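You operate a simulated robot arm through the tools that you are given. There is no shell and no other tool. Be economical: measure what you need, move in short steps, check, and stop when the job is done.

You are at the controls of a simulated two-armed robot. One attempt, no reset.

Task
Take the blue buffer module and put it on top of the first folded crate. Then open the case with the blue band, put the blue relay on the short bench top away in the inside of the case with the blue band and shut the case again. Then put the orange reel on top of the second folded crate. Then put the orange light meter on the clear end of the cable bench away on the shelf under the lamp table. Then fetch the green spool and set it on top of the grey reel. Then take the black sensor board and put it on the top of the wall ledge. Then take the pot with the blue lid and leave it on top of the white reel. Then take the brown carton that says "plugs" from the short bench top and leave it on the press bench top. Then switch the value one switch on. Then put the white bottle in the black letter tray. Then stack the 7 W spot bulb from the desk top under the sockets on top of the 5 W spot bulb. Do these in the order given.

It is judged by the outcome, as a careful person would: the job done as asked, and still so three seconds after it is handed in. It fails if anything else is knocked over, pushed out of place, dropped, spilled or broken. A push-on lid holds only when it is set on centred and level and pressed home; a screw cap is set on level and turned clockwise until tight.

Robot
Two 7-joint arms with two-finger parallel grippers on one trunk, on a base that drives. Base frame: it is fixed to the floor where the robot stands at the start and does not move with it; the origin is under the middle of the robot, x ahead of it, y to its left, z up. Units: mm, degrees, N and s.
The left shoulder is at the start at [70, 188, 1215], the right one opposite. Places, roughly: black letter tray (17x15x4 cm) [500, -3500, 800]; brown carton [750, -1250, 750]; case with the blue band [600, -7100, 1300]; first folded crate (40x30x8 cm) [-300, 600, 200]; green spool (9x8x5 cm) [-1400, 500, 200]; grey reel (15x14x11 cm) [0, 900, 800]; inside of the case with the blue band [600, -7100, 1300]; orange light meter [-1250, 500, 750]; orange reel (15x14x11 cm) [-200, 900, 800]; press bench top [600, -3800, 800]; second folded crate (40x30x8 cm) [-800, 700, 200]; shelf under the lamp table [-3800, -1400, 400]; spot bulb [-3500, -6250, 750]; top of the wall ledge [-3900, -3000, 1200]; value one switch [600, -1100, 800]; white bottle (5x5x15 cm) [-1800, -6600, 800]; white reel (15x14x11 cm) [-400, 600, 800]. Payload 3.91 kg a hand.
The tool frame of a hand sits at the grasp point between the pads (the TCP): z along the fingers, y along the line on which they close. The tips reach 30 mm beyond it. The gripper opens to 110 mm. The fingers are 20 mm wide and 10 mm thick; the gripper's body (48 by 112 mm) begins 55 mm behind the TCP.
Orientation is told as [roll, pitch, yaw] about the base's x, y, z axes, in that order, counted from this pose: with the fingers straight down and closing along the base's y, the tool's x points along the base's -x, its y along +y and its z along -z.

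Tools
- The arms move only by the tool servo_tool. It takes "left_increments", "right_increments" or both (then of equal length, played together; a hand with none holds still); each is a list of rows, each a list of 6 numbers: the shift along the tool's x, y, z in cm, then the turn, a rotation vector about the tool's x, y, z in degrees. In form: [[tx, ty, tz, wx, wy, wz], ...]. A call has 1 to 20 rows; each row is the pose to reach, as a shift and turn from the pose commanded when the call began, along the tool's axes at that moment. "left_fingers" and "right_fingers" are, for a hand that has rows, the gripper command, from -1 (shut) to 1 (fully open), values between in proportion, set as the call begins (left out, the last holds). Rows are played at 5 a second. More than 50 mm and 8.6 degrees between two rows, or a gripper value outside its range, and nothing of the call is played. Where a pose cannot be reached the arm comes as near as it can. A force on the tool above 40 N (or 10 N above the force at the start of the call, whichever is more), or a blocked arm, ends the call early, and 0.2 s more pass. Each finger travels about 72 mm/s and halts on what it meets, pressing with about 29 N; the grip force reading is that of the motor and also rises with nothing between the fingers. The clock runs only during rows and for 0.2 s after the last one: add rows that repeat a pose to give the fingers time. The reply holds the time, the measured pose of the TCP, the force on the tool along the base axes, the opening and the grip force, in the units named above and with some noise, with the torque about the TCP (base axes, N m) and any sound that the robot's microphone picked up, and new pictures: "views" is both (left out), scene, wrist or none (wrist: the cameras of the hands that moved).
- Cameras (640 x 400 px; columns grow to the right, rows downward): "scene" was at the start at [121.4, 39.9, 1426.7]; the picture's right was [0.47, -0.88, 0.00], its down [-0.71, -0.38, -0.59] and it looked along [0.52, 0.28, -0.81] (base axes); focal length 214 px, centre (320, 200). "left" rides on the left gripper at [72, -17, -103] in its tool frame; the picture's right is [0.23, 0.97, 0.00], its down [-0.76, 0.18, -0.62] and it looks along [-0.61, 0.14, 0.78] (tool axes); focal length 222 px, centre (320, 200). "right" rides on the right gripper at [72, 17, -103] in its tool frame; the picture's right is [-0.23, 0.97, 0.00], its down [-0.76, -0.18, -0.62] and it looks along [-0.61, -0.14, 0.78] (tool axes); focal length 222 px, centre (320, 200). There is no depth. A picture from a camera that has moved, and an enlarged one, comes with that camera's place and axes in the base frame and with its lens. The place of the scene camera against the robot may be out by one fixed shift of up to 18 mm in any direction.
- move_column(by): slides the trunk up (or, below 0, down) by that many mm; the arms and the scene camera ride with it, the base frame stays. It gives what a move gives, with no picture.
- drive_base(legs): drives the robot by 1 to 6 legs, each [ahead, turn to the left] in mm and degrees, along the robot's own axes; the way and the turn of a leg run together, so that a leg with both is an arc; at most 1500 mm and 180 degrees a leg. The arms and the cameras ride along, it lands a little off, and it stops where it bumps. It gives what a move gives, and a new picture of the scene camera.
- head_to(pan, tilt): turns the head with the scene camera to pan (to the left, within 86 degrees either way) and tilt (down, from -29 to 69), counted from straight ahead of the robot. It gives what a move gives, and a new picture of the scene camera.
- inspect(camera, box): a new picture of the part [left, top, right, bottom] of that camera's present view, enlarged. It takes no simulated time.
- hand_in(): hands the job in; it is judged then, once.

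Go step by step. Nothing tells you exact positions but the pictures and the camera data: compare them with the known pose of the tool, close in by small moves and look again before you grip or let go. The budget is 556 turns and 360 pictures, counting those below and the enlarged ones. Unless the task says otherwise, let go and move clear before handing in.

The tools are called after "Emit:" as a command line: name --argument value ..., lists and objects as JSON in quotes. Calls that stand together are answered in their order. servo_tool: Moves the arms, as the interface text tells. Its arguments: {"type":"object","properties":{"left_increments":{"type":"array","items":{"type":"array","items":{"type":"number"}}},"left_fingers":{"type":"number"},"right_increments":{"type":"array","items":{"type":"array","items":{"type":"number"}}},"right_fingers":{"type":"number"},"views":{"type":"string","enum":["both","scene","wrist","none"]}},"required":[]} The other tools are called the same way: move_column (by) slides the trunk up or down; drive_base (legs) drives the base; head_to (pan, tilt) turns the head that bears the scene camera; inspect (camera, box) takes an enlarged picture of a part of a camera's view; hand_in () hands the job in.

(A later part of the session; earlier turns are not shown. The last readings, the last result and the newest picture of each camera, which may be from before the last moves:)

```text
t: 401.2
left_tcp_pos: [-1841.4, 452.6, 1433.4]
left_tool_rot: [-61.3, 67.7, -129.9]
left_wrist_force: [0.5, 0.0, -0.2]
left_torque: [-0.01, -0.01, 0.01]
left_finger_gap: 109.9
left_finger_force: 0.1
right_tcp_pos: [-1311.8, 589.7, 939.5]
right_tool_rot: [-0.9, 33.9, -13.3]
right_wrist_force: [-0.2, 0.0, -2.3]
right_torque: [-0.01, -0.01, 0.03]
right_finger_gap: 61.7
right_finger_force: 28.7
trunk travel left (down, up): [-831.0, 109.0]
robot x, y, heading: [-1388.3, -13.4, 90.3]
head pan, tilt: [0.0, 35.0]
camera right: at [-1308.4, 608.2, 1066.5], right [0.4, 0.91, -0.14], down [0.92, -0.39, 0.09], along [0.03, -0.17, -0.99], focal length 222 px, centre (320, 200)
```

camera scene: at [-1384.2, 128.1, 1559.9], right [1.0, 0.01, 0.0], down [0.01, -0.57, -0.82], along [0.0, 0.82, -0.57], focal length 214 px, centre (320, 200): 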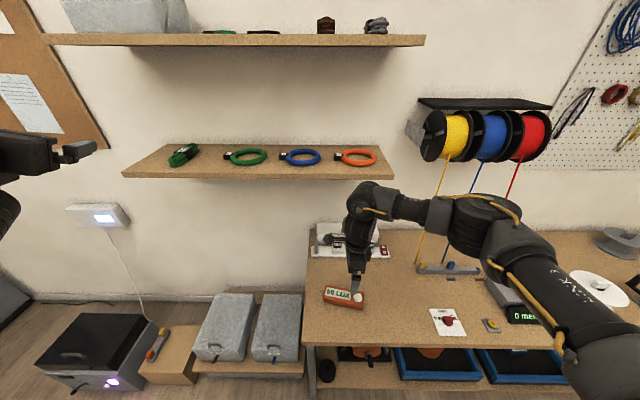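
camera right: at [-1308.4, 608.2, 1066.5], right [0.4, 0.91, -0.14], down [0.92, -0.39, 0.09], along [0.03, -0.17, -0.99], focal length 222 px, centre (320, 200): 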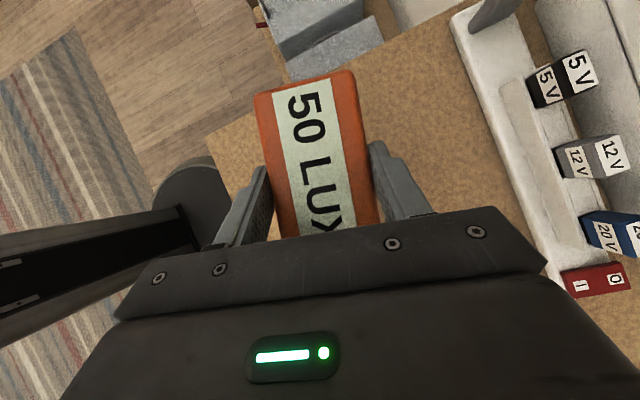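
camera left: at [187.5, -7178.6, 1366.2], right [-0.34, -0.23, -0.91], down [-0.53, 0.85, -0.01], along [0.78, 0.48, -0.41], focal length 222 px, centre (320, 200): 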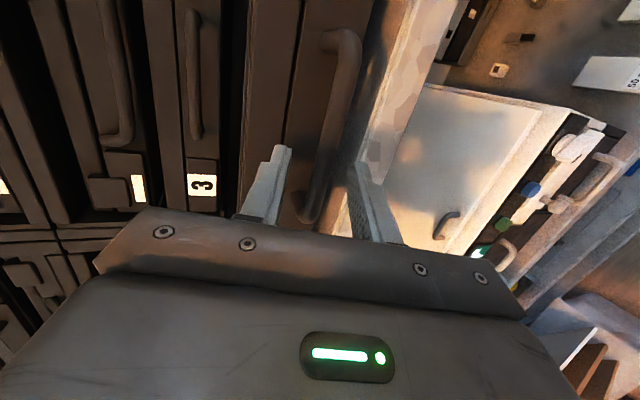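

Meter held. Back out, swing the hand to point forward in the robot's frame, and drive toward the lamp table.

Emit:
drive_base --legs '[[-520, 0]]'

Emit:
servo_tool --right_increments '[[0, 0, 0, -4.2, 0, 6.3], [0, 0, 0, -8.5, 0, 12.6], [0, 0, 0, -12.7, 0, 18.9], [0, 0, 0, -17, 0, 25.2], [0, 0, 0, -21.2, 0, 31.5], [0, 0, 0, -25.5, 0, 37.8], [0, 0, 0, -29.7, 0, 44.1], [0, 0, 0, -34, 0, 50.4], [0, 0, 0, -38.2, 0, 56.7], [0, 0, 0, -42.5, 0, 63], [0, 0, 0, -42.5, 0, 63]]' --views "none"

Emit:
drive_base --legs '[[0, 114.5], [1400, 0], [0, -24.8]]'

Emit:
head_to --pan 0 --tilt 25

```text
t: 404.3
left_tcp_pos: [-1838.3, -70.6, 1433.1]
left_tool_rot: [-61.4, 67.7, -129.6]
left_wrist_force: [-0.4, 0.2, 0.2]
left_torque: [0.03, 0.04, -0.02]
left_finger_gap: 109.9
left_finger_force: 0.0
right_tcp_pos: [-1309.8, 67.7, 939.2]
right_tool_rot: [-0.8, 33.9, -13.2]
right_wrist_force: [0.4, 0.8, -1.6]
right_torque: [-0.04, 0.0, -0.02]
right_finger_gap: 61.7
right_finger_force: 28.9
trunk travel left (down, up): [-831.0, 109.0]
robot x, y, heading: [-1381.4, -535.7, 90.3]
head pan, tilt: [0.0, 35.0]
camera scene: at [-1377.3, -391.6, 1559.6], right [1.0, 0.01, 0.0], down [0.0, -0.57, -0.82], along [-0.01, 0.82, -0.57], focal length 214 px, centre (320, 200)
```

scene: 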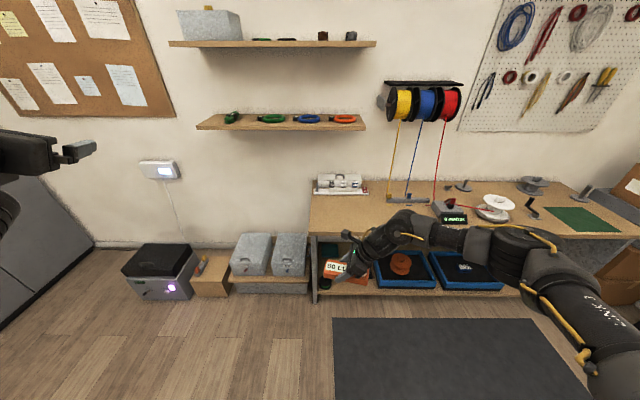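

```text
t: 406.7
left_tcp_pos: [-1837.8, -72.4, 1434.0]
left_tool_rot: [-61.4, 67.9, -129.7]
left_wrist_force: [-0.3, 1.0, 0.2]
left_torque: [-0.01, 0.03, -0.01]
left_finger_gap: 109.9
left_finger_force: 0.1
right_tcp_pos: [-1308.0, 66.3, 939.8]
right_tool_rot: [-0.2, 33.3, -88.9]
right_wrist_force: [-0.6, -0.3, -2.0]
right_torque: [-0.02, 0.01, -0.01]
right_finger_gap: 61.5
right_finger_force: 28.9
trunk travel left (down, up): [-831.0, 109.0]
robot x, y, heading: [-1381.7, -536.4, 90.5]
head pan, tilt: [0.0, 35.0]
```

```text
t: 419.7
left_tcp_pos: [-3074.9, -1620.0, 1433.0]
left_tool_rot: [-61.4, 67.9, -38.3]
left_wrist_force: [-0.2, 0.5, 0.0]
left_torque: [-0.01, 0.0, 0.01]
left_finger_gap: 110.2
left_finger_force: 0.0
right_tcp_pos: [-3226.1, -1091.8, 939.9]
right_tool_rot: [-0.2, 33.2, 2.6]
right_wrist_force: [0.4, -0.4, -2.0]
right_torque: [0.01, 0.05, 0.07]
right_finger_gap: 61.5
right_finger_force: 29.5
trunk travel left (down, up): [-831.0, 109.0]
robot x, y, heading: [-2622.1, -1152.9, -178.0]
head pan, tilt: [0.0, 35.0]
camera scene: at [-2754.0, -1151.8, 1559.7], right [-0.03, 1.0, 0.0], down [0.57, 0.02, -0.82], along [-0.82, -0.03, -0.57], focal length 214 px, centre (320, 200)
```

scene: 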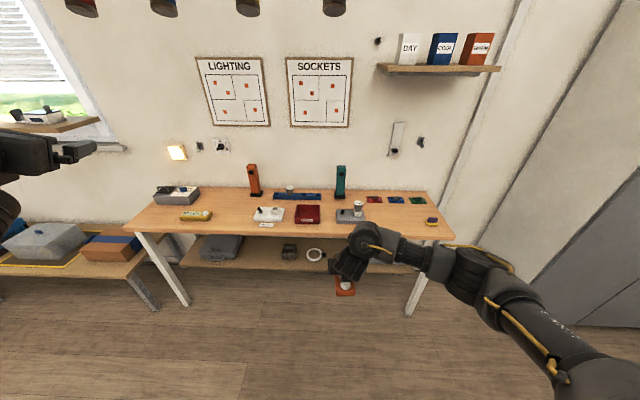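

```text
t: 420.4
left_tcp_pos: [-3074.9, -1617.7, 1433.3]
left_tool_rot: [-61.5, 67.7, -38.3]
left_wrist_force: [-0.4, 0.5, -0.6]
left_torque: [-0.03, 0.0, 0.0]
left_finger_gap: 109.7
left_finger_force: 0.0
right_tcp_pos: [-3227.3, -1090.8, 938.9]
right_tool_rot: [-0.1, 33.3, 2.6]
right_wrist_force: [-0.2, 0.2, -1.7]
right_torque: [-0.05, 0.0, 0.02]
right_finger_gap: 61.9
right_finger_force: 29.3
trunk travel left (down, up): [-831.0, 109.0]
robot x, y, heading: [-2621.8, -1151.3, -178.6]
head pan, tilt: [0.0, 25.0]
camera scene: at [-2758.5, -1150.5, 1575.4], right [-0.03, 1.0, 0.0], down [0.42, 0.01, -0.91], along [-0.91, -0.03, -0.42], focal length 214 px, centre (320, 200)
```

scene: 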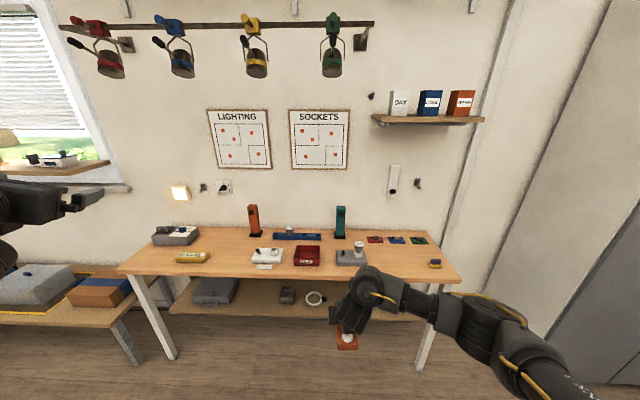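

Emit:
move_column --by -400

Emit:
head_to --pan 0 --tilt 22

Emit:
inspect --camera "scene" --box '[120, 130, 460, 330]'

```text
t: 424.2
left_tcp_pos: [-3074.4, -1617.8, 1033.7]
left_tool_rot: [-61.6, 67.8, -38.4]
left_wrist_force: [-0.7, -0.2, -0.4]
left_torque: [0.0, 0.01, 0.02]
left_finger_gap: 109.9
left_finger_force: 0.0
right_tcp_pos: [-3225.7, -1092.2, 539.2]
right_tool_rot: [-0.1, 33.3, 2.5]
right_wrist_force: [-0.7, -0.2, -1.0]
right_torque: [-0.05, 0.01, -0.01]
right_finger_gap: 61.6
right_finger_force: 28.6
trunk travel left (down, up): [-431.0, 509.0]
robot x, y, heading: [-2622.7, -1151.9, -178.2]
head pan, tilt: [0.0, 25.0]
```

```text
t: 424.9
left_tcp_pos: [-3075.0, -1617.9, 1033.6]
left_tool_rot: [-61.4, 67.9, -38.4]
left_wrist_force: [0.0, 0.7, 0.9]
left_torque: [0.0, -0.01, -0.02]
left_finger_gap: 110.0
left_finger_force: 0.0
right_tcp_pos: [-3226.2, -1091.1, 539.9]
right_tool_rot: [-0.2, 33.3, 2.5]
right_wrist_force: [0.5, -0.3, -1.7]
right_torque: [0.02, 0.04, -0.02]
right_finger_gap: 61.6
right_finger_force: 28.9
trunk travel left (down, up): [-431.0, 509.0]
robot x, y, heading: [-2622.4, -1151.1, -178.0]
head pan, tilt: [0.0, 22.0]
camera scene: at [-2758.7, -1151.2, 1180.3], right [-0.03, 1.0, 0.0], down [0.37, 0.01, -0.93], along [-0.93, -0.03, -0.38], focal length 214 px, centre (320, 200)
```

scene: 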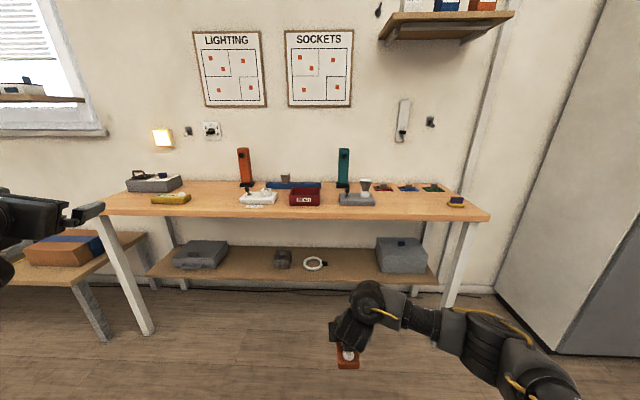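

```text
1.88 times, centred on (290, 230) of scene
camera zoom: at [-2758.7, -1151.2, 1180.3], right [-0.03, 1.0, 0.0], down [0.37, 0.01, -0.93], along [-0.93, -0.03, -0.38], focal length 404 px, centre (376, 144)
```

zoom: 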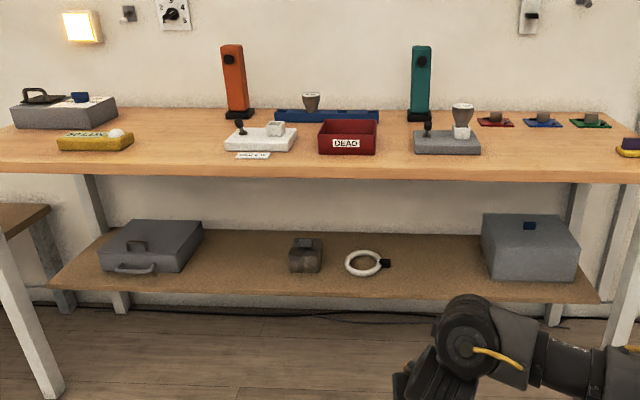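

Shelf top ≈ z 400, front edge x ≈ −3600; a free gap lies between the white coil and the right box around y ≈ −1015. I'll line up and lower.

Emit:
move_column --by -60

Emit:
drive_base --legs '[[0, -21], [215, 0], [0, 19.5]]'

Emit:
servo_tool --right_increments '[[0, 0, 0, 0, 0, 0]]' --views "wrist"

```text
t: 425.9
left_tcp_pos: [-3073.7, -1618.7, 973.4]
left_tool_rot: [-61.5, 67.8, -38.4]
left_wrist_force: [-0.6, -0.2, -0.2]
left_torque: [-0.02, 0.03, 0.02]
left_finger_gap: 109.8
left_finger_force: 0.0
right_tcp_pos: [-3225.8, -1090.2, 480.6]
right_tool_rot: [-0.2, 33.4, 2.5]
right_wrist_force: [0.1, 0.1, -1.4]
right_torque: [-0.04, 0.02, 0.03]
right_finger_gap: 61.9
right_finger_force: 29.2
trunk travel left (down, up): [-371.0, 569.0]
robot x, y, heading: [-2625.3, -1149.8, -178.2]
head pan, tilt: [0.0, 22.0]
```

```text
t: 429.7
left_tcp_pos: [-3292.0, -1534.8, 974.2]
left_tool_rot: [-61.5, 67.9, -40.2]
left_wrist_force: [0.3, 0.2, 0.6]
left_torque: [0.02, 0.01, -0.02]
left_finger_gap: 110.1
left_finger_force: 0.1
right_tcp_pos: [-3427.5, -1003.7, 480.5]
right_tool_rot: [-0.1, 33.3, 0.8]
right_wrist_force: [0.1, 0.0, -2.0]
right_torque: [0.03, 0.04, 0.01]
right_finger_gap: 61.1
right_finger_force: 28.8
trunk travel left (down, up): [-371.0, 569.0]
robot x, y, heading: [-2824.8, -1081.5, -180.2]
head pan, tilt: [0.0, 22.0]
camera scene: at [-2960.7, -1077.4, 1120.3], right [0.0, 1.0, 0.0], down [0.37, 0.0, -0.93], along [-0.93, 0.0, -0.37], focal length 214 px, centre (320, 200)
```

scene: 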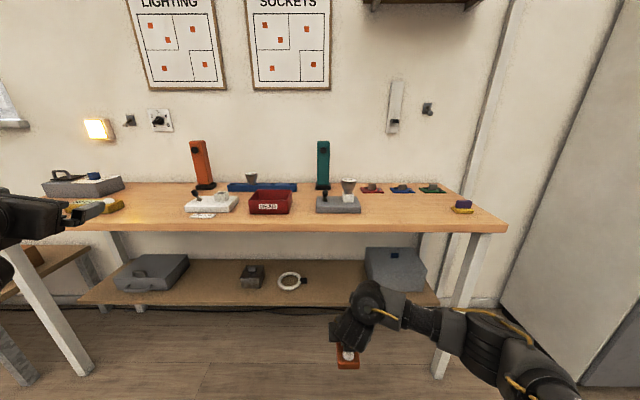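

```text
t: 430.1
left_tcp_pos: [-3291.3, -1535.4, 974.3]
left_tool_rot: [-61.6, 67.8, -40.1]
left_wrist_force: [0.1, 0.1, -0.3]
left_torque: [0.01, -0.02, -0.01]
left_finger_gap: 109.9
left_finger_force: 0.0
right_tcp_pos: [-3426.4, -1002.7, 479.6]
right_tool_rot: [-0.1, 33.2, 0.7]
right_wrist_force: [0.4, 0.2, -0.8]
right_torque: [-0.01, 0.02, 0.01]
right_finger_gap: 61.8
right_finger_force: 28.8
trunk travel left (down, up): [-371.0, 569.0]
robot x, y, heading: [-2826.4, -1082.6, -180.2]
head pan, tilt: [0.0, 22.0]
camera right: at [-3429.7, -986.5, 606.3], right [0.17, 0.98, -0.13], down [0.98, -0.16, 0.1], along [0.08, -0.14, -0.99], focal length 222 px, centre (320, 200)
```

right: 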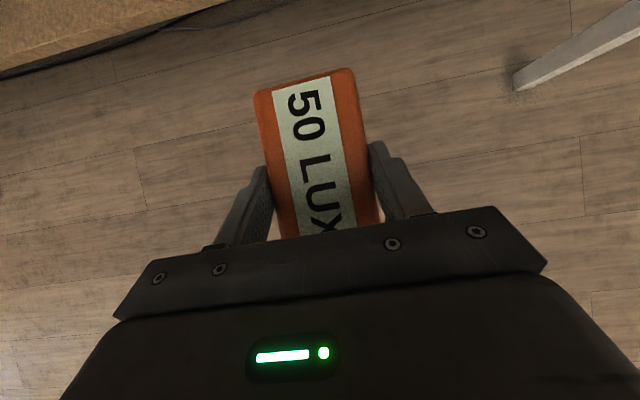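

Emit:
drive_base --legs '[[290, 0]]'

Emit:
servo_tool --right_increments '[[0, 0, 0, 0, 0, 0]]' --views "wrist"

```text
t: 432.1
left_tcp_pos: [-3577.7, -1534.6, 973.8]
left_tool_rot: [-61.3, 67.7, -40.0]
left_wrist_force: [-0.8, -0.1, -0.7]
left_torque: [0.0, 0.01, 0.0]
left_finger_gap: 110.1
left_finger_force: 0.1
right_tcp_pos: [-3712.5, -1003.3, 479.0]
right_tool_rot: [-0.1, 33.2, 0.8]
right_wrist_force: [0.4, 0.0, -2.0]
right_torque: [-0.02, 0.0, -0.01]
right_finger_gap: 61.9
right_finger_force: 29.1
trunk travel left (down, up): [-371.0, 569.0]
robot x, y, heading: [-3108.5, -1084.5, -179.7]
head pan, tilt: [0.0, 22.0]
camera scene: at [-3246.8, -1076.9, 1120.2], right [0.0, 1.0, 0.0], down [0.38, 0.0, -0.93], along [-0.93, 0.0, -0.38], focal length 214 px, centre (320, 200)
```

scene: 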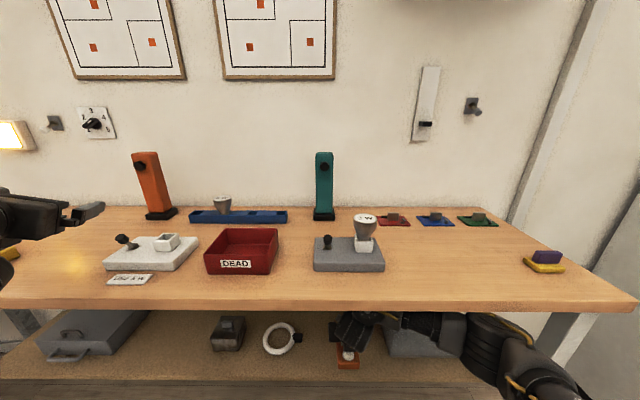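

```text
t: 432.5
left_tcp_pos: [-3577.8, -1534.0, 973.3]
left_tool_rot: [-61.5, 67.8, -40.1]
left_wrist_force: [0.5, 0.1, 0.1]
left_torque: [0.03, 0.02, 0.01]
left_finger_gap: 110.0
left_finger_force: 0.0
right_tcp_pos: [-3712.0, -1003.2, 479.8]
right_tool_rot: [-0.1, 33.1, 0.8]
right_wrist_force: [-0.6, 0.3, -0.8]
right_torque: [-0.03, 0.02, -0.03]
right_finger_gap: 61.6
right_finger_force: 29.0
trunk travel left (down, up): [-371.0, 569.0]
robot x, y, heading: [-3110.9, -1081.4, -180.3]
head pan, tilt: [0.0, 22.0]
camera right: at [-3714.8, -986.2, 606.0], right [0.18, 0.98, -0.13], down [0.98, -0.16, 0.1], along [0.08, -0.14, -0.99], focal length 222 px, centre (320, 200)
```

right: 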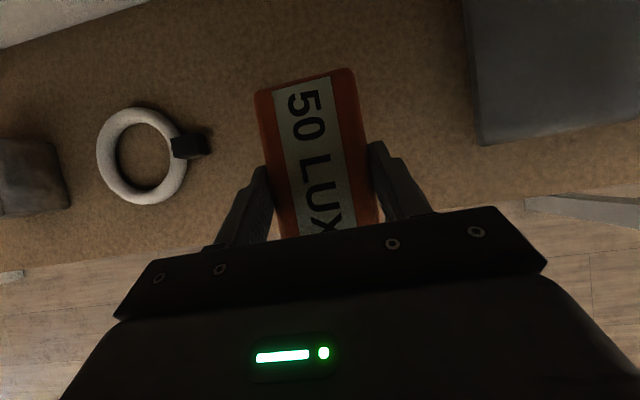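

The shelf front edge is nearer x ≈ −3673, so advance 65 mm more, then lower to contact.

Emit:
drive_base --legs '[[65, 0]]'

Emit:
servo_tool --right_increments '[[-0.8, 0, 1.3, 0, 0, 0], [-1.6, 0, 2.5, 0, 0, 0], [-2, 0, 3.1, 0, 0, 0], [-2.4, 0, 3.7, 0, 0, 0], [-2.8, 0, 4.3, 0, 0, 0], [-3.2, 0, 5, 0, 0, 0], [-3.6, 0, 5.6, 0, 0, 0], [-4, 0, 6.2, 0, 0, 0], [-4.4, 0, 6.8, 0, 0, 0]]' --views "wrist"

```text
t: 433.5
left_tcp_pos: [-3638.5, -1531.1, 976.2]
left_tool_rot: [-62.5, 67.8, -41.0]
left_wrist_force: [-0.5, 0.4, 0.3]
left_torque: [-0.02, 0.0, 0.0]
left_finger_gap: 109.8
left_finger_force: 0.1
right_tcp_pos: [-3770.7, -1002.0, 473.6]
right_tool_rot: [-0.4, 32.7, 0.8]
right_wrist_force: [-0.5, -0.1, -1.5]
right_torque: [-0.03, 0.01, 0.01]
right_finger_gap: 61.7
right_finger_force: 29.3
trunk travel left (down, up): [-371.0, 569.0]
robot x, y, heading: [-3176.3, -1080.0, 179.9]
head pan, tilt: [0.0, 22.0]
camera scene: at [-3306.8, -1072.8, 1119.5], right [0.0, 1.0, 0.0], down [0.37, 0.0, -0.93], along [-0.93, 0.0, -0.37], focal length 214 px, centre (320, 200)
```

scene: 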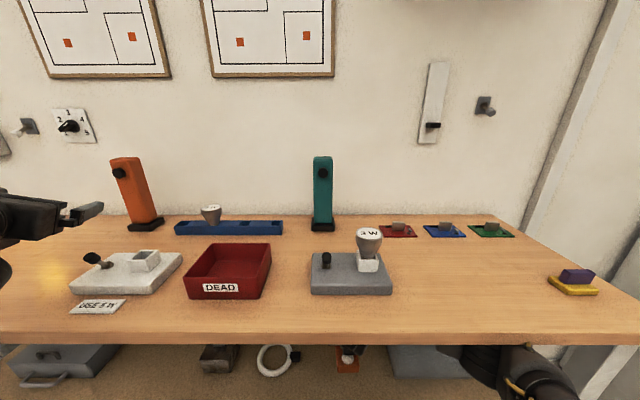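

```text
t: 435.5
left_tcp_pos: [-3639.6, -1533.0, 972.9]
left_tool_rot: [-61.6, 67.8, -40.3]
left_wrist_force: [-0.1, 0.2, -0.1]
left_torque: [-0.01, 0.0, 0.03]
left_finger_gap: 109.9
left_finger_force: 0.0
right_tcp_pos: [-3771.4, -1003.4, 391.4]
right_tool_rot: [-0.1, 32.5, 1.0]
right_wrist_force: [-0.2, 0.5, -1.6]
right_torque: [0.0, 0.02, 0.0]
right_finger_gap: 61.6
right_finger_force: 29.0
trunk travel left (down, up): [-371.0, 569.0]
robot x, y, heading: [-3172.6, -1079.9, 179.9]
head pan, tilt: [0.0, 22.0]
camera right: at [-3775.6, -987.3, 518.8], right [0.18, 0.98, -0.12], down [0.98, -0.16, 0.12], along [0.09, -0.14, -0.99], focal length 222 px, centre (320, 200)
```

right: 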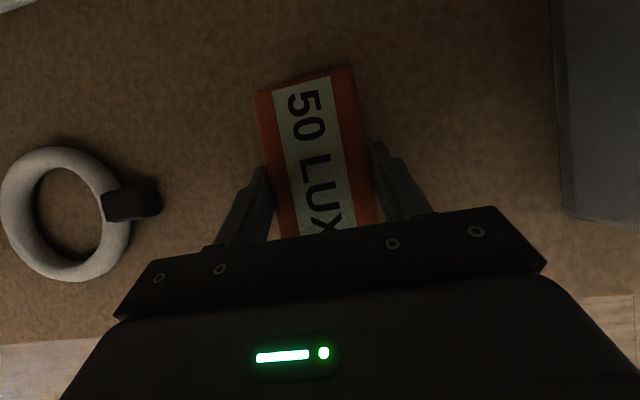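

Emit:
servo_tool --right_increments '[[-0.4, 0, 0.7, 0, 0, 0], [-0.8, 0, 1.3, 0, 0, 0], [-1.2, 0, 1.9, 0, 0, 0], [-1.6, 0, 2.5, 0, 0, 0], [-2, 0, 3.1, 0, 0, 0], [-2.4, 0, 3.7, 0, 0, 0], [-2.8, 0, 4.3, 0, 0, 0], [-3.2, 0, 5, 0, 0, 0], [-3.6, 0, 5.6, 0, 0, 0], [-4, 0, 6.2, 0, 0, 0], [-4.4, 0, 6.8, 0, 0, 0]]' --views "wrist"

```text
t: 436.2
left_tcp_pos: [-3640.9, -1533.9, 974.1]
left_tool_rot: [-61.6, 68.0, -40.4]
left_wrist_force: [-0.1, 0.3, 0.3]
left_torque: [-0.01, -0.02, 0.03]
left_finger_gap: 110.2
left_finger_force: 0.1
right_tcp_pos: [-3775.8, -1006.3, 381.7]
right_tool_rot: [-0.4, 33.4, 0.8]
right_wrist_force: [3.0, -1.1, 20.6]
right_torque: [0.69, -0.38, 0.25]
right_finger_gap: 61.8
right_finger_force: 29.1
trunk travel left (down, up): [-371.0, 569.0]
robot x, y, heading: [-3172.0, -1084.5, 180.0]
head pan, tilt: [0.0, 22.0]
stopped in row 3 (right hand): the force on the tool passed its limit (the readings are from after the stop); the commanded pose is now the measured one
camera right: at [-3777.6, -988.4, 507.5], right [0.17, 0.98, -0.13], down [0.98, -0.16, 0.1], along [0.08, -0.15, -0.99], focal length 222 px, centre (320, 200)
```

right: 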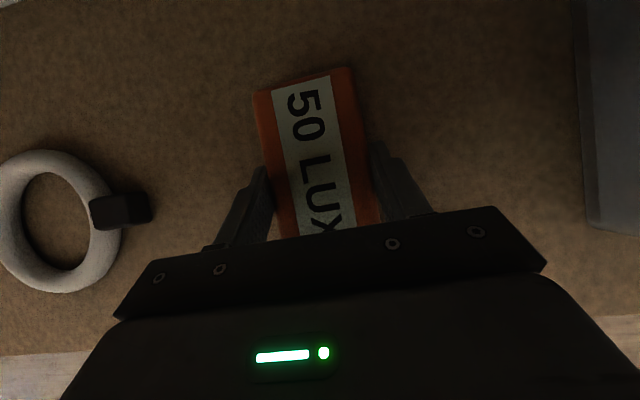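

Shelf contact (z≈350). Release and retreat.

Emit:
servo_tool --right_increments '[[0, 0, 0, 0, 0, 0], [0, 0, 0, 0, 0, 0], [0, 0, 0, 0, 0, 0], [0, 0, -2, 0, 0, 0], [0, 0, -5, 0, 0, 0], [0, 0, -9, 0, 0, 0], [0, 0, -12, 0, 0, 0]]' --right_fingers 0.5 --views "wrist"

Emit:
drive_base --legs '[[-450, 0]]'

```text
t: 438.0
left_tcp_pos: [-3645.6, -1525.3, 974.8]
left_tool_rot: [-62.1, 67.2, -40.9]
left_wrist_force: [-0.4, 0.0, -0.2]
left_torque: [0.01, 0.0, -0.02]
left_finger_gap: 110.1
left_finger_force: 0.1
right_tcp_pos: [-3680.1, -998.0, 442.4]
right_tool_rot: [-0.7, 29.0, 0.5]
right_wrist_force: [0.5, -0.4, 0.2]
right_torque: [0.01, 0.01, -0.01]
right_finger_gap: 82.3
right_finger_force: 0.1
trunk travel left (down, up): [-371.0, 569.0]
robot x, y, heading: [-3171.5, -1082.8, 178.9]
head pan, tilt: [0.0, 22.0]
stopped in row 7 (right hand): the arm was blocked; the commanded pose is now the measured one
camera right: at [-3692.8, -979.3, 568.0], right [0.18, 0.98, -0.12], down [0.97, -0.16, 0.18], along [0.15, -0.15, -0.98], focal length 222 px, centre (320, 200)
```

right: 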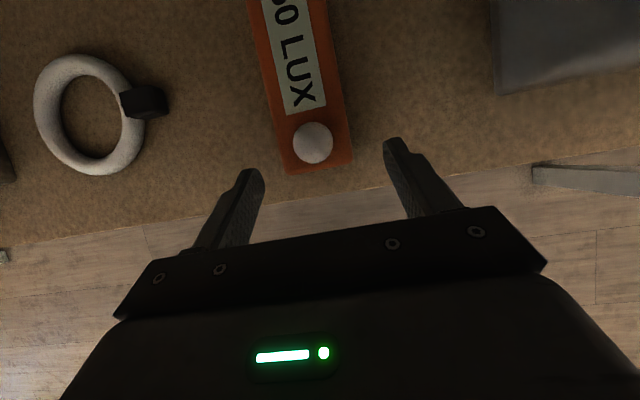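

```text
t: 440.8
left_tcp_pos: [-3192.8, -1536.5, 973.3]
left_tool_rot: [-61.6, 67.8, -40.9]
left_wrist_force: [-0.3, -1.0, -1.3]
left_torque: [-0.01, -0.04, -0.01]
left_finger_gap: 110.1
left_finger_force: 0.1
right_tcp_pos: [-3232.0, -1003.2, 452.9]
right_tool_rot: [-0.1, 30.1, 0.3]
right_wrist_force: [0.1, 0.2, -0.3]
right_torque: [0.0, -0.01, -0.01]
right_finger_gap: 82.8
right_finger_force: 0.1
trunk travel left (down, up): [-371.0, 569.0]
robot x, y, heading: [-2718.6, -1093.1, 178.9]
head pan, tilt: [0.0, 22.0]
camera scene: at [-2854.4, -1081.2, 1120.4], right [0.02, 1.0, 0.0], down [0.37, -0.01, -0.93], along [-0.93, 0.02, -0.37], focal length 214 px, centre (320, 200)
```

scene: 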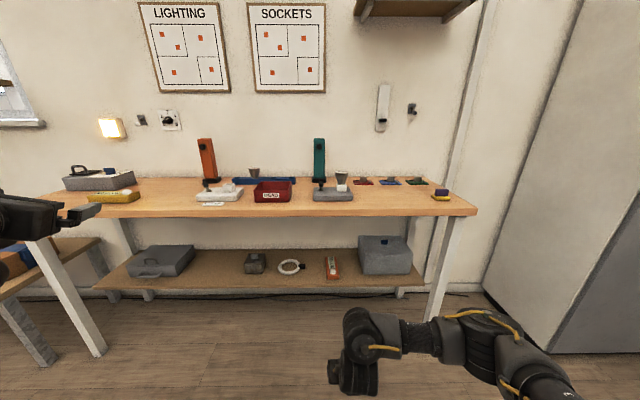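

The meter is on the shelf, clear of other items. Next, the green spool on the low shelf of the cable bench.

Emit:
drive_base --legs '[[0, -150], [1450, 0], [0, 61]]'

Emit:
servo_tool --right_increments '[[1, 0, 1, 0, 7, 0], [2, 0, 2, 0, 14, 0], [4, 0, 4, 0, 21, 0], [6, 0, 6, 0, 27, 0], [8, 0, 8, 0, 27, 0], [8, 0, 8, 0, 27, 0]]' --right_fingers 1 --views "none"

Emit:
head_to --pan 0 --tilt 30

Emit:
inspect --camera "scene" --box '[200, 180, 480, 360]'

```text
t: 456.8
left_tcp_pos: [-1942.6, 68.5, 973.7]
left_tool_rot: [-61.5, 67.8, -128.3]
left_wrist_force: [0.2, 0.1, -1.4]
left_torque: [-0.02, 0.02, 0.0]
left_finger_gap: 109.8
left_finger_force: 0.0
right_tcp_pos: [-1410.8, 133.3, 452.6]
right_tool_rot: [-0.1, 30.0, -87.1]
right_wrist_force: [-0.1, 0.4, -0.4]
right_torque: [0.0, 0.02, 0.0]
right_finger_gap: 82.3
right_finger_force: 0.0
trunk travel left (down, up): [-371.0, 569.0]
robot x, y, heading: [-1472.8, -382.1, 91.4]
head pan, tilt: [0.0, 22.0]
camera scene: at [-1470.2, -235.7, 1120.4], right [1.0, 0.02, 0.0], down [0.01, -0.37, -0.93], along [-0.02, 0.93, -0.37], focal length 214 px, centre (320, 200)
```

scene: 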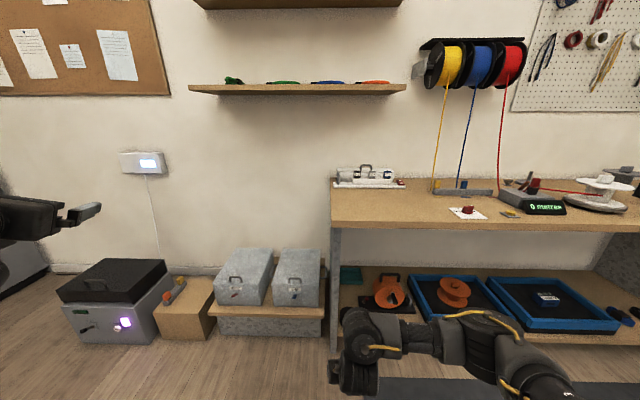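

```text
t: 458.2
left_tcp_pos: [-1941.8, 69.9, 972.5]
left_tool_rot: [-61.5, 67.8, -128.2]
left_wrist_force: [0.2, -0.1, 0.7]
left_torque: [-0.03, -0.02, -0.01]
left_finger_gap: 110.2
left_finger_force: 0.1
right_tcp_pos: [-1416.0, 242.7, 424.0]
right_tool_rot: [-0.2, 57.2, -87.2]
right_wrist_force: [0.0, -0.5, -0.7]
right_torque: [0.04, -0.02, -0.04]
right_finger_gap: 110.0
right_finger_force: 0.0
trunk travel left (down, up): [-371.0, 569.0]
robot x, y, heading: [-1474.2, -382.5, 91.3]
head pan, tilt: [0.0, 22.0]
```

```text
t: 458.9
left_tcp_pos: [-1941.5, 70.3, 973.5]
left_tool_rot: [-61.5, 67.7, -128.3]
left_wrist_force: [0.0, -0.4, 0.4]
left_torque: [0.02, 0.0, 0.0]
left_finger_gap: 110.3
left_finger_force: 0.1
right_tcp_pos: [-1417.4, 241.2, 424.1]
right_tool_rot: [0.0, 57.1, -87.1]
right_wrist_force: [0.1, -0.1, 0.4]
right_torque: [-0.03, -0.01, 0.0]
right_finger_gap: 109.9
right_finger_force: 0.1
trunk travel left (down, up): [-371.0, 569.0]
robot x, y, heading: [-1471.2, -384.2, 91.3]
head pan, tilt: [0.0, 30.0]
camera scene: at [-1469.9, -237.9, 1107.6], right [1.0, 0.02, 0.0], down [0.01, -0.5, -0.87], along [-0.02, 0.87, -0.5], focal length 214 px, centre (320, 200)
```

scene: 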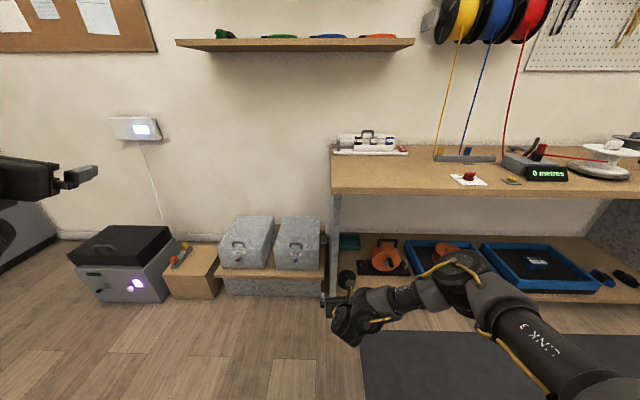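

```text
2.22 times, centred on (340, 270) of scene
camera zoom: at [-1469.9, -237.9, 1107.6], right [1.0, 0.02, 0.0], down [0.01, -0.5, -0.87], along [-0.02, 0.87, -0.5], focal length 477 px, centre (276, 44)
```

zoom: 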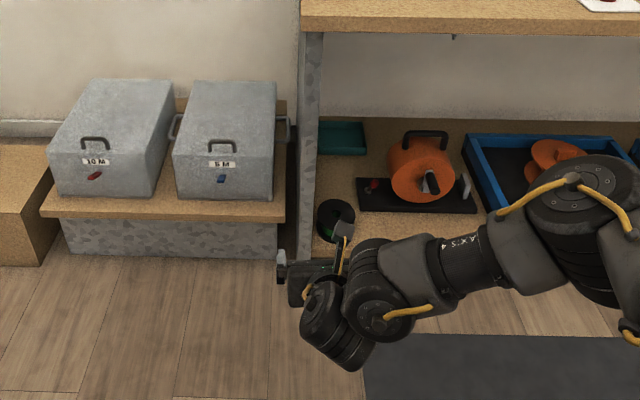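

The spool sits almost against the bench's left panel, so I need a front-to-back grip, with the hand leaning in from the right. Reorient the right hand accordingly.

Emit:
servo_tool --right_increments '[[-2, 0, -2, 0, -7, 0], [-4, 0, -4, 0, -14, 0], [-6, 0, -6, 0, -22, 0], [-6, 0, -6, 0, -22, 0]]' --views "none"

Emit:
servo_tool --right_increments '[[0, 0, 0, 4.7, 0, -6.7], [0, 0, 0, 9.4, 0, -13.4], [0, 0, 0, 14.1, 0, -20.1], [0, 0, 0, 18.8, 0, -26.8], [0, 0, 0, 23.5, 0, -33.5], [0, 0, 0, 28.2, 0, -40.2], [0, 0, 0, 32.9, 0, -46.9], [0, 0, 0, 37.6, 0, -53.6], [0, 0, 0, 42.3, 0, -60.3], [0, 0, 0, 47, 0, -67], [0, 0, 0, 51.6, 0, -73.7], [0, 0, 0, 51.6, 0, -73.7]]' --views "scene"

```text
t: 459.9
left_tcp_pos: [-1941.4, 69.6, 973.1]
left_tool_rot: [-61.4, 67.8, -128.3]
left_wrist_force: [-0.5, 0.5, 0.3]
left_torque: [-0.03, 0.0, 0.0]
left_finger_gap: 110.1
left_finger_force: 0.0
right_tcp_pos: [-1413.6, 158.8, 405.5]
right_tool_rot: [-0.2, 35.1, -87.3]
right_wrist_force: [0.5, 0.2, 0.6]
right_torque: [-0.01, 0.0, 0.0]
right_finger_gap: 109.9
right_finger_force: 0.0
trunk travel left (down, up): [-371.0, 569.0]
robot x, y, heading: [-1473.1, -387.0, 91.4]
head pan, tilt: [0.0, 30.0]
```

```text
t: 462.4
left_tcp_pos: [-1940.9, 70.1, 972.9]
left_tool_rot: [-61.4, 67.9, -128.3]
left_wrist_force: [0.3, -0.4, -0.1]
left_torque: [-0.01, -0.01, -0.01]
left_finger_gap: 109.8
left_finger_force: 0.1
right_tcp_pos: [-1413.0, 159.8, 404.9]
right_tool_rot: [0.2, 35.1, 3.1]
right_wrist_force: [-0.4, -0.4, 0.5]
right_torque: [-0.04, -0.02, -0.01]
right_finger_gap: 110.2
right_finger_force: 0.1
trunk travel left (down, up): [-371.0, 569.0]
robot x, y, heading: [-1473.3, -384.2, 91.6]
head pan, tilt: [0.0, 30.0]
camera scene: at [-1469.7, -237.9, 1107.5], right [1.0, 0.02, 0.0], down [0.01, -0.5, -0.87], along [-0.02, 0.87, -0.5], focal length 214 px, centre (320, 200)
```

scene: 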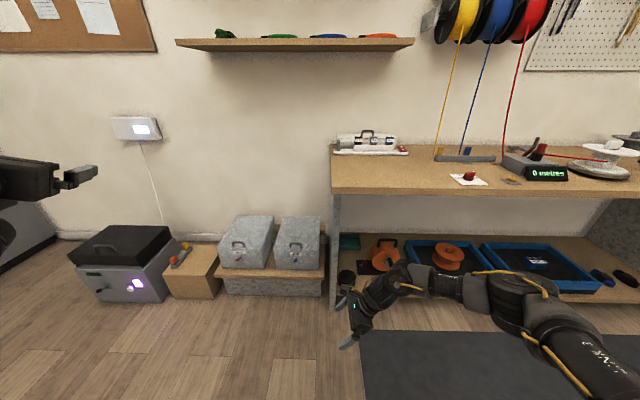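

Emit:
drive_base --legs '[[0, -21], [185, 0], [0, 19.5]]'

Emit:
move_column --by -130

Emit:
drive_base --legs '[[160, 0]]'

Emit:
servo_tool --right_increments '[[0, 0, 0, 0, 0, 0]]' --views "wrist"

```text
t: 466.2
left_tcp_pos: [-1869.4, 257.6, 974.0]
left_tool_rot: [-61.4, 67.8, -129.4]
left_wrist_force: [0.4, 0.6, 1.0]
left_torque: [-0.02, 0.0, -0.02]
left_finger_gap: 110.0
left_finger_force: 0.0
right_tcp_pos: [-1338.6, 337.7, 405.5]
right_tool_rot: [0.2, 35.0, 1.8]
right_wrist_force: [-0.2, -0.8, -0.2]
right_torque: [0.01, 0.0, 0.03]
right_finger_gap: 109.9
right_finger_force: 0.1
trunk travel left (down, up): [-371.0, 569.0]
robot x, y, heading: [-1408.3, -207.0, 90.2]
head pan, tilt: [0.0, 30.0]
camera scene: at [-1404.1, -59.4, 1107.6], right [1.0, 0.0, 0.0], down [0.0, -0.5, -0.87], along [0.0, 0.87, -0.5], focal length 214 px, centre (320, 200)
```

scene: 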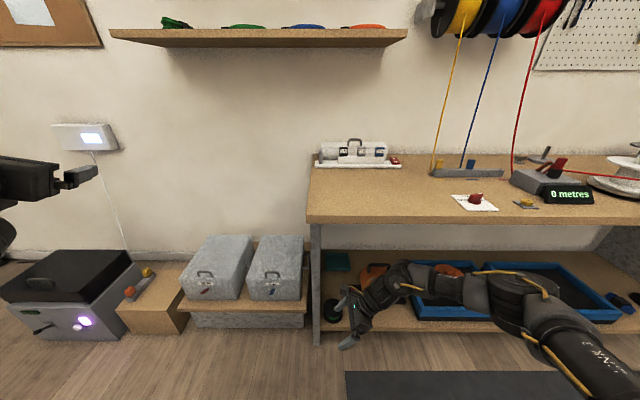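

```text
t: 467.8
left_tcp_pos: [-1869.1, 258.8, 843.0]
left_tool_rot: [-61.6, 67.8, -129.4]
left_wrist_force: [1.0, 0.9, -0.7]
left_torque: [-0.01, -0.03, -0.03]
left_finger_gap: 110.2
left_finger_force: 0.1
right_tcp_pos: [-1337.1, 336.6, 276.1]
right_tool_rot: [0.1, 35.1, 1.9]
right_wrist_force: [0.0, 0.2, -0.2]
right_torque: [-0.02, 0.02, 0.0]
right_finger_gap: 110.1
right_finger_force: 0.1
trunk travel left (down, up): [-241.0, 699.0]
robot x, y, heading: [-1410.5, -207.9, 90.3]
head pan, tilt: [0.0, 30.0]
```

```text
t: 469.2
left_tcp_pos: [-1869.5, 418.4, 843.3]
left_tool_rot: [-61.4, 67.6, -129.3]
left_wrist_force: [-0.4, -0.2, 0.1]
left_torque: [-0.01, -0.03, -0.02]
left_finger_gap: 109.8
left_finger_force: 0.1
right_tcp_pos: [-1339.6, 497.0, 276.2]
right_tool_rot: [0.1, 35.1, 1.8]
right_wrist_force: [-0.2, -0.5, -0.2]
right_torque: [-0.02, -0.01, -0.01]
right_finger_gap: 110.2
right_finger_force: 0.2
trunk travel left (down, up): [-241.0, 699.0]
robot x, y, heading: [-1412.1, -43.1, 90.4]
head pan, tilt: [0.0, 30.0]
camera scene: at [-1404.2, 100.8, 977.4], right [1.0, 0.0, 0.0], down [0.0, -0.5, -0.87], along [0.0, 0.87, -0.5], focal length 214 px, centre (320, 200)
```

scene: 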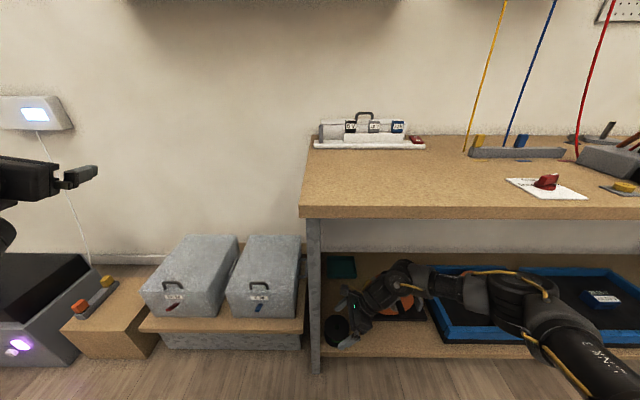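

```text
t: 469.6
left_tcp_pos: [-1870.1, 417.1, 843.6]
left_tool_rot: [-61.3, 67.8, -129.3]
left_wrist_force: [-0.3, 0.1, 0.2]
left_torque: [-0.03, 0.02, -0.01]
left_finger_gap: 109.9
left_finger_force: 0.0
right_tcp_pos: [-1338.3, 496.9, 276.3]
right_tool_rot: [0.1, 35.1, 1.7]
right_wrist_force: [-0.2, -0.8, 0.7]
right_torque: [0.0, 0.0, 0.05]
right_finger_gap: 110.3
right_finger_force: 0.0
trunk travel left (down, up): [-241.0, 699.0]
robot x, y, heading: [-1412.0, -45.0, 90.2]
head pan, tilt: [0.0, 30.0]
camera right: at [-1337.4, 512.5, 402.8], right [0.16, 0.98, -0.13], down [0.99, -0.15, 0.07], along [0.05, -0.14, -0.99], focal length 222 px, centre (320, 200)
```

right: 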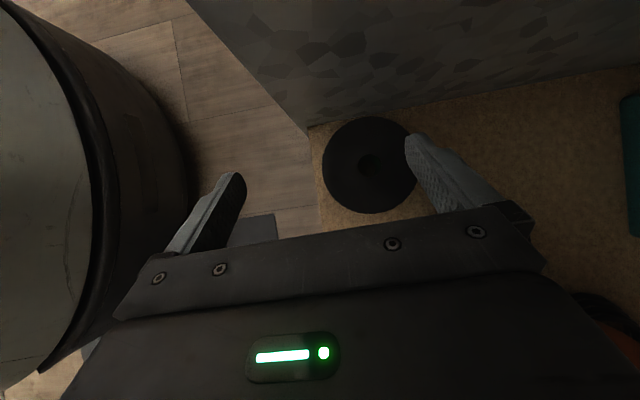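

Emit:
servo_tool --right_increments '[[0, 1.2, 0, 0, 0, 0], [0, 2.5, 0, 0, 0, 0], [0, 3.7, 0, 0, 0, 0], [-0.9, 3.7, 2.2, 0, 0, 0], [-1.8, 3.7, 4.4, 0, 0, 0], [-1.8, 3.7, 4.4, 0, 0, 0]]' --views "wrist"

```text
t: 471.0
left_tcp_pos: [-1869.8, 418.0, 842.7]
left_tool_rot: [-61.4, 67.9, -129.4]
left_wrist_force: [0.0, 0.4, 0.1]
left_torque: [0.01, 0.03, -0.01]
left_finger_gap: 110.2
left_finger_force: 0.0
right_tcp_pos: [-1350.4, 534.5, 229.2]
right_tool_rot: [0.2, 35.1, 1.8]
right_wrist_force: [-0.3, -0.7, 0.1]
right_torque: [0.02, -0.04, 0.0]
right_finger_gap: 110.0
right_finger_force: 0.1
trunk travel left (down, up): [-241.0, 699.0]
robot x, y, heading: [-1412.7, -43.0, 90.2]
head pan, tilt: [0.0, 30.0]
camera right: at [-1349.4, 549.4, 356.9], right [0.16, 0.98, -0.13], down [0.99, -0.15, 0.07], along [0.05, -0.14, -0.99], focal length 222 px, centre (320, 200)
```

right: 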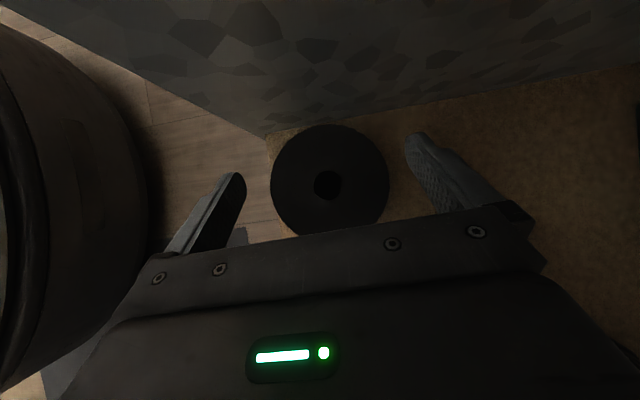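

Centred. Descend and grip.

Emit:
servo_tool --right_increments '[[-0.9, 0, 1.3, 0, 0, 0], [-1.8, 0, 2.5, 0, 0, 0], [-2.7, 0, 3.8, 0, 0, 0], [-3.4, 0, 4.9, 0, 0, 0], [-3.4, 0, 4.9, 0, 0, 0]]' --views "wrist"

```text
t: 472.2
left_tcp_pos: [-1870.8, 416.9, 842.9]
left_tool_rot: [-61.5, 67.8, -129.4]
left_wrist_force: [1.1, 0.0, -0.7]
left_torque: [0.02, 0.0, -0.02]
left_finger_gap: 110.3
left_finger_force: 0.0
right_tcp_pos: [-1351.9, 533.8, 169.6]
right_tool_rot: [0.2, 35.1, 1.9]
right_wrist_force: [-0.2, -1.4, 4.1]
right_torque: [-0.25, 0.06, 0.02]
right_finger_gap: 109.8
right_finger_force: 0.0
trunk travel left (down, up): [-241.0, 699.0]
robot x, y, heading: [-1412.2, -47.7, 90.2]
head pan, tilt: [0.0, 30.0]
camera right: at [-1350.7, 549.9, 297.4], right [0.16, 0.98, -0.13], down [0.99, -0.15, 0.07], along [0.05, -0.14, -0.99], focal length 222 px, centre (320, 200)
```

right: 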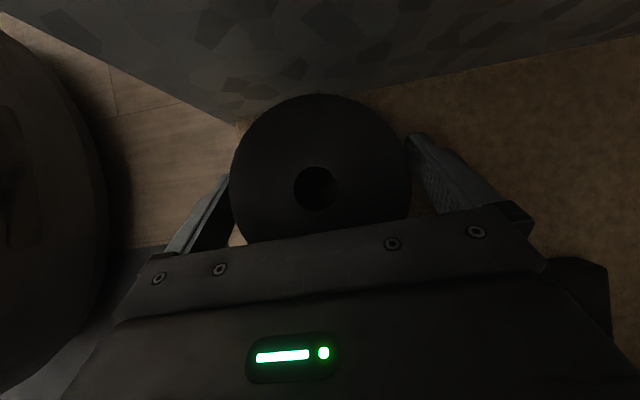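

Emit:
servo_tool --right_increments '[[0, 0, 0, 0, 0, 0], [0, 0, 0, 0, 0, 0], [0, 0, 0, 0, 0, 0], [0, 0, 0, 0, 0, 0]]' --right_fingers -1 --views "none"

Emit:
servo_tool --right_increments '[[0.6, 0, -0.8, 0, 0, 0], [2.3, 0, -3.3, 0, 0, 0], [4, 0, -5.7, 0, 0, 0], [5.7, 0, -8.2, 0, 0, 0], [5.7, 0, -8.2, 0, 0, 0]]' --views "wrist"

```text
t: 473.2
left_tcp_pos: [-1870.4, 415.7, 843.7]
left_tool_rot: [-61.4, 67.8, -129.4]
left_wrist_force: [-0.2, 0.6, 0.6]
left_torque: [0.03, 0.01, -0.03]
left_finger_gap: 110.0
left_finger_force: 0.0
right_tcp_pos: [-1350.2, 534.1, 169.8]
right_tool_rot: [0.3, 35.1, 1.9]
right_wrist_force: [2.4, -0.6, 4.8]
right_torque: [0.0, 0.18, -0.01]
right_finger_gap: 70.9
right_finger_force: 28.9
trunk travel left (down, up): [-241.0, 699.0]
robot x, y, heading: [-1408.7, -48.8, 90.1]
head pan, tilt: [0.0, 30.0]
```

```text
t: 474.4
left_tcp_pos: [-1869.7, 418.3, 843.5]
left_tool_rot: [-61.4, 67.7, -129.4]
left_wrist_force: [0.6, 0.0, 0.5]
left_torque: [-0.04, 0.0, -0.02]
left_finger_gap: 109.9
left_finger_force: 0.0
right_tcp_pos: [-1349.4, 534.0, 270.0]
right_tool_rot: [0.2, 35.1, 1.8]
right_wrist_force: [0.6, 0.4, -1.9]
right_torque: [0.02, 0.0, 0.03]
right_finger_gap: 70.8
right_finger_force: 29.2
trunk travel left (down, up): [-241.0, 699.0]
robot x, y, heading: [-1410.5, -45.0, 90.2]
head pan, tilt: [0.0, 30.0]
camera right: at [-1347.7, 550.2, 397.4], right [0.16, 0.98, -0.13], down [0.99, -0.15, 0.07], along [0.05, -0.14, -0.99], focal length 222 px, centre (320, 200)
```

right: 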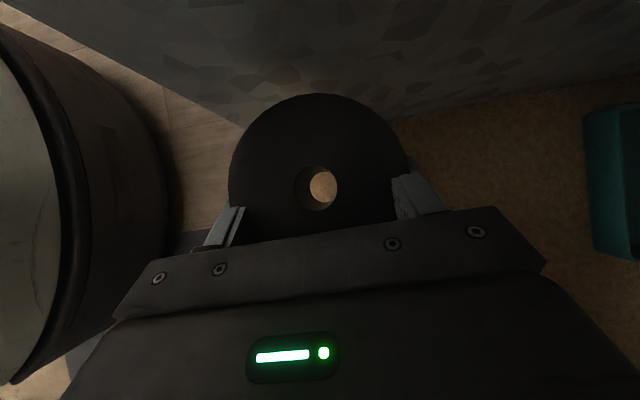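

Spool held by its core. Back out, raise, rotate the hand to point forward and extend.

Emit:
drive_base --legs '[[-420, 0]]'

Emit:
move_column --by 400

Emit:
servo_tool --right_increments '[[0, 0, 0, -4.7, 0, 6.7], [0, 0, 0, -9.4, 0, 13.4], [0, 0, 0, -14.1, 0, 20.1], [0, 0, 0, -18.8, 0, 26.8], [0, 0, 0, -23.5, 0, 33.5], [0, 0, 0, -28.2, 0, 40.2], [0, 0, 0, -32.9, 0, 46.9], [0, 0, 0, -37.6, 0, 53.6], [0, 0, 0, -42.3, 0, 60.3], [0, 0, 0, -47, 0, 67], [0, 0, 0, -51.6, 0, 73.7], [0, 0, 0, -51.6, 0, 73.7]]' --views "none"

Emit:
move_column --by 250

Emit:
servo_tool --right_increments '[[2, 0, 3, 0, 0, 0], [4, 0, 6, 0, 0, 0], [6, 0, 9, 0, 0, 0], [8, 0, 12, 0, 0, 0], [10, 0, 14, 0, 0, 0], [10, 0, 14, 0, 0, 0]]' --views "scene"

```text
t: 476.9
left_tcp_pos: [-1869.2, -1.3, 843.0]
left_tool_rot: [-61.4, 67.8, -128.9]
left_wrist_force: [0.7, -0.6, -0.4]
left_torque: [-0.01, 0.0, 0.01]
left_finger_gap: 109.8
left_finger_force: 0.0
right_tcp_pos: [-1350.1, 119.4, 270.0]
right_tool_rot: [0.1, 35.1, 2.4]
right_wrist_force: [0.3, -1.0, -2.5]
right_torque: [0.02, 0.0, 0.0]
right_finger_gap: 70.7
right_finger_force: 28.8
trunk travel left (down, up): [-241.0, 699.0]
robot x, y, heading: [-1404.6, -459.0, 91.0]
head pan, tilt: [0.0, 30.0]
camera scene: at [-1402.1, -314.8, 977.5], right [1.0, 0.01, 0.0], down [0.01, -0.5, -0.87], along [-0.01, 0.87, -0.5], focal length 214 px, centre (320, 200)
```

scene: 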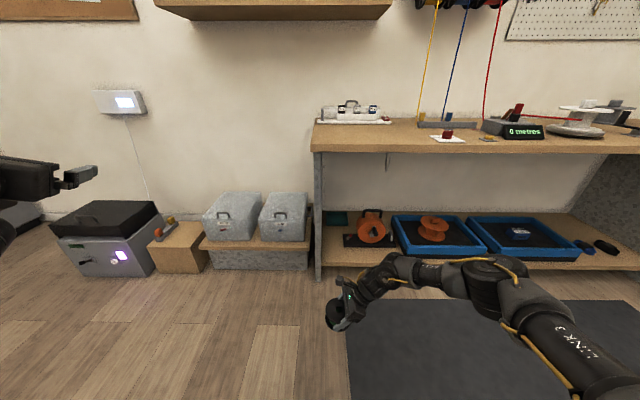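

```text
t: 480.8
left_tcp_pos: [-1871.0, -0.6, 1242.8]
left_tool_rot: [-61.4, 67.6, -128.9]
left_wrist_force: [0.4, -0.1, -1.1]
left_torque: [0.0, 0.03, 0.0]
left_finger_gap: 110.3
left_finger_force: 0.0
right_tcp_pos: [-1350.7, 119.9, 669.0]
right_tool_rot: [0.0, 35.1, 2.2]
right_wrist_force: [0.0, 0.1, -2.8]
right_torque: [0.03, 0.02, 0.0]
right_finger_gap: 71.1
right_finger_force: 28.8
trunk travel left (down, up): [-641.0, 299.0]
robot x, y, heading: [-1408.2, -459.4, 90.5]
head pan, tilt: [0.0, 30.0]
```

```text
t: 483.4
left_tcp_pos: [-1869.6, -1.1, 1242.2]
left_tool_rot: [-61.4, 67.7, -129.0]
left_wrist_force: [0.3, -1.3, -0.5]
left_torque: [0.03, 0.01, -0.04]
left_finger_gap: 110.1
left_finger_force: 0.0
right_tcp_pos: [-1349.9, 119.9, 668.3]
right_tool_rot: [-0.2, 35.1, -88.0]
right_wrist_force: [0.3, -0.7, -3.5]
right_torque: [0.01, 0.03, 0.02]
right_finger_gap: 70.6
right_finger_force: 28.6
trunk travel left (down, up): [-641.0, 299.0]
robot x, y, heading: [-1407.6, -458.4, 90.6]
head pan, tilt: [0.0, 30.0]
```

```text
t: 486.0
left_tcp_pos: [-1869.8, -0.1, 1493.1]
left_tool_rot: [-61.5, 67.7, -129.0]
left_wrist_force: [-0.3, 1.0, 0.3]
left_torque: [0.01, 0.0, 0.0]
left_finger_gap: 110.0
left_finger_force: 0.0
right_tcp_pos: [-1350.3, 120.2, 920.0]
right_tool_rot: [-0.1, 35.1, -87.9]
right_wrist_force: [0.7, 0.3, -2.0]
right_torque: [0.03, 0.04, 0.04]
right_finger_gap: 70.9
right_finger_force: 28.5
trunk travel left (down, up): [-891.0, 49.0]
robot x, y, heading: [-1407.4, -461.3, 91.0]
head pan, tilt: [0.0, 30.0]
```

```text
t: 487.4
left_tcp_pos: [-1867.3, -0.6, 1493.7]
left_tool_rot: [-61.7, 67.8, -129.1]
left_wrist_force: [0.5, -0.1, 0.3]
left_torque: [-0.01, 0.01, 0.03]
left_finger_gap: 110.1
left_finger_force: 0.0
right_tcp_pos: [-1351.7, 274.1, 864.9]
right_tool_rot: [-0.3, 35.2, -87.9]
right_wrist_force: [-0.3, -0.7, -2.5]
right_torque: [0.0, -0.01, 0.06]
right_finger_gap: 70.9
right_finger_force: 28.3
right hand out of reach, approached as far as the arm can: row 5, 6
trunk travel left (down, up): [-891.0, 49.0]
robot x, y, heading: [-1405.6, -462.1, 90.9]
head pan, tilt: [0.0, 30.0]
camera scene: at [-1399.5, -314.6, 1627.5], right [1.0, 0.01, 0.0], down [0.0, -0.5, -0.87], along [-0.01, 0.87, -0.5], focal length 214 px, centre (320, 200)
```

scene: 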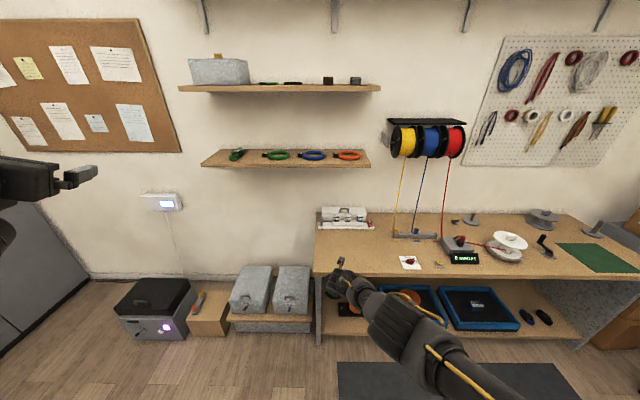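

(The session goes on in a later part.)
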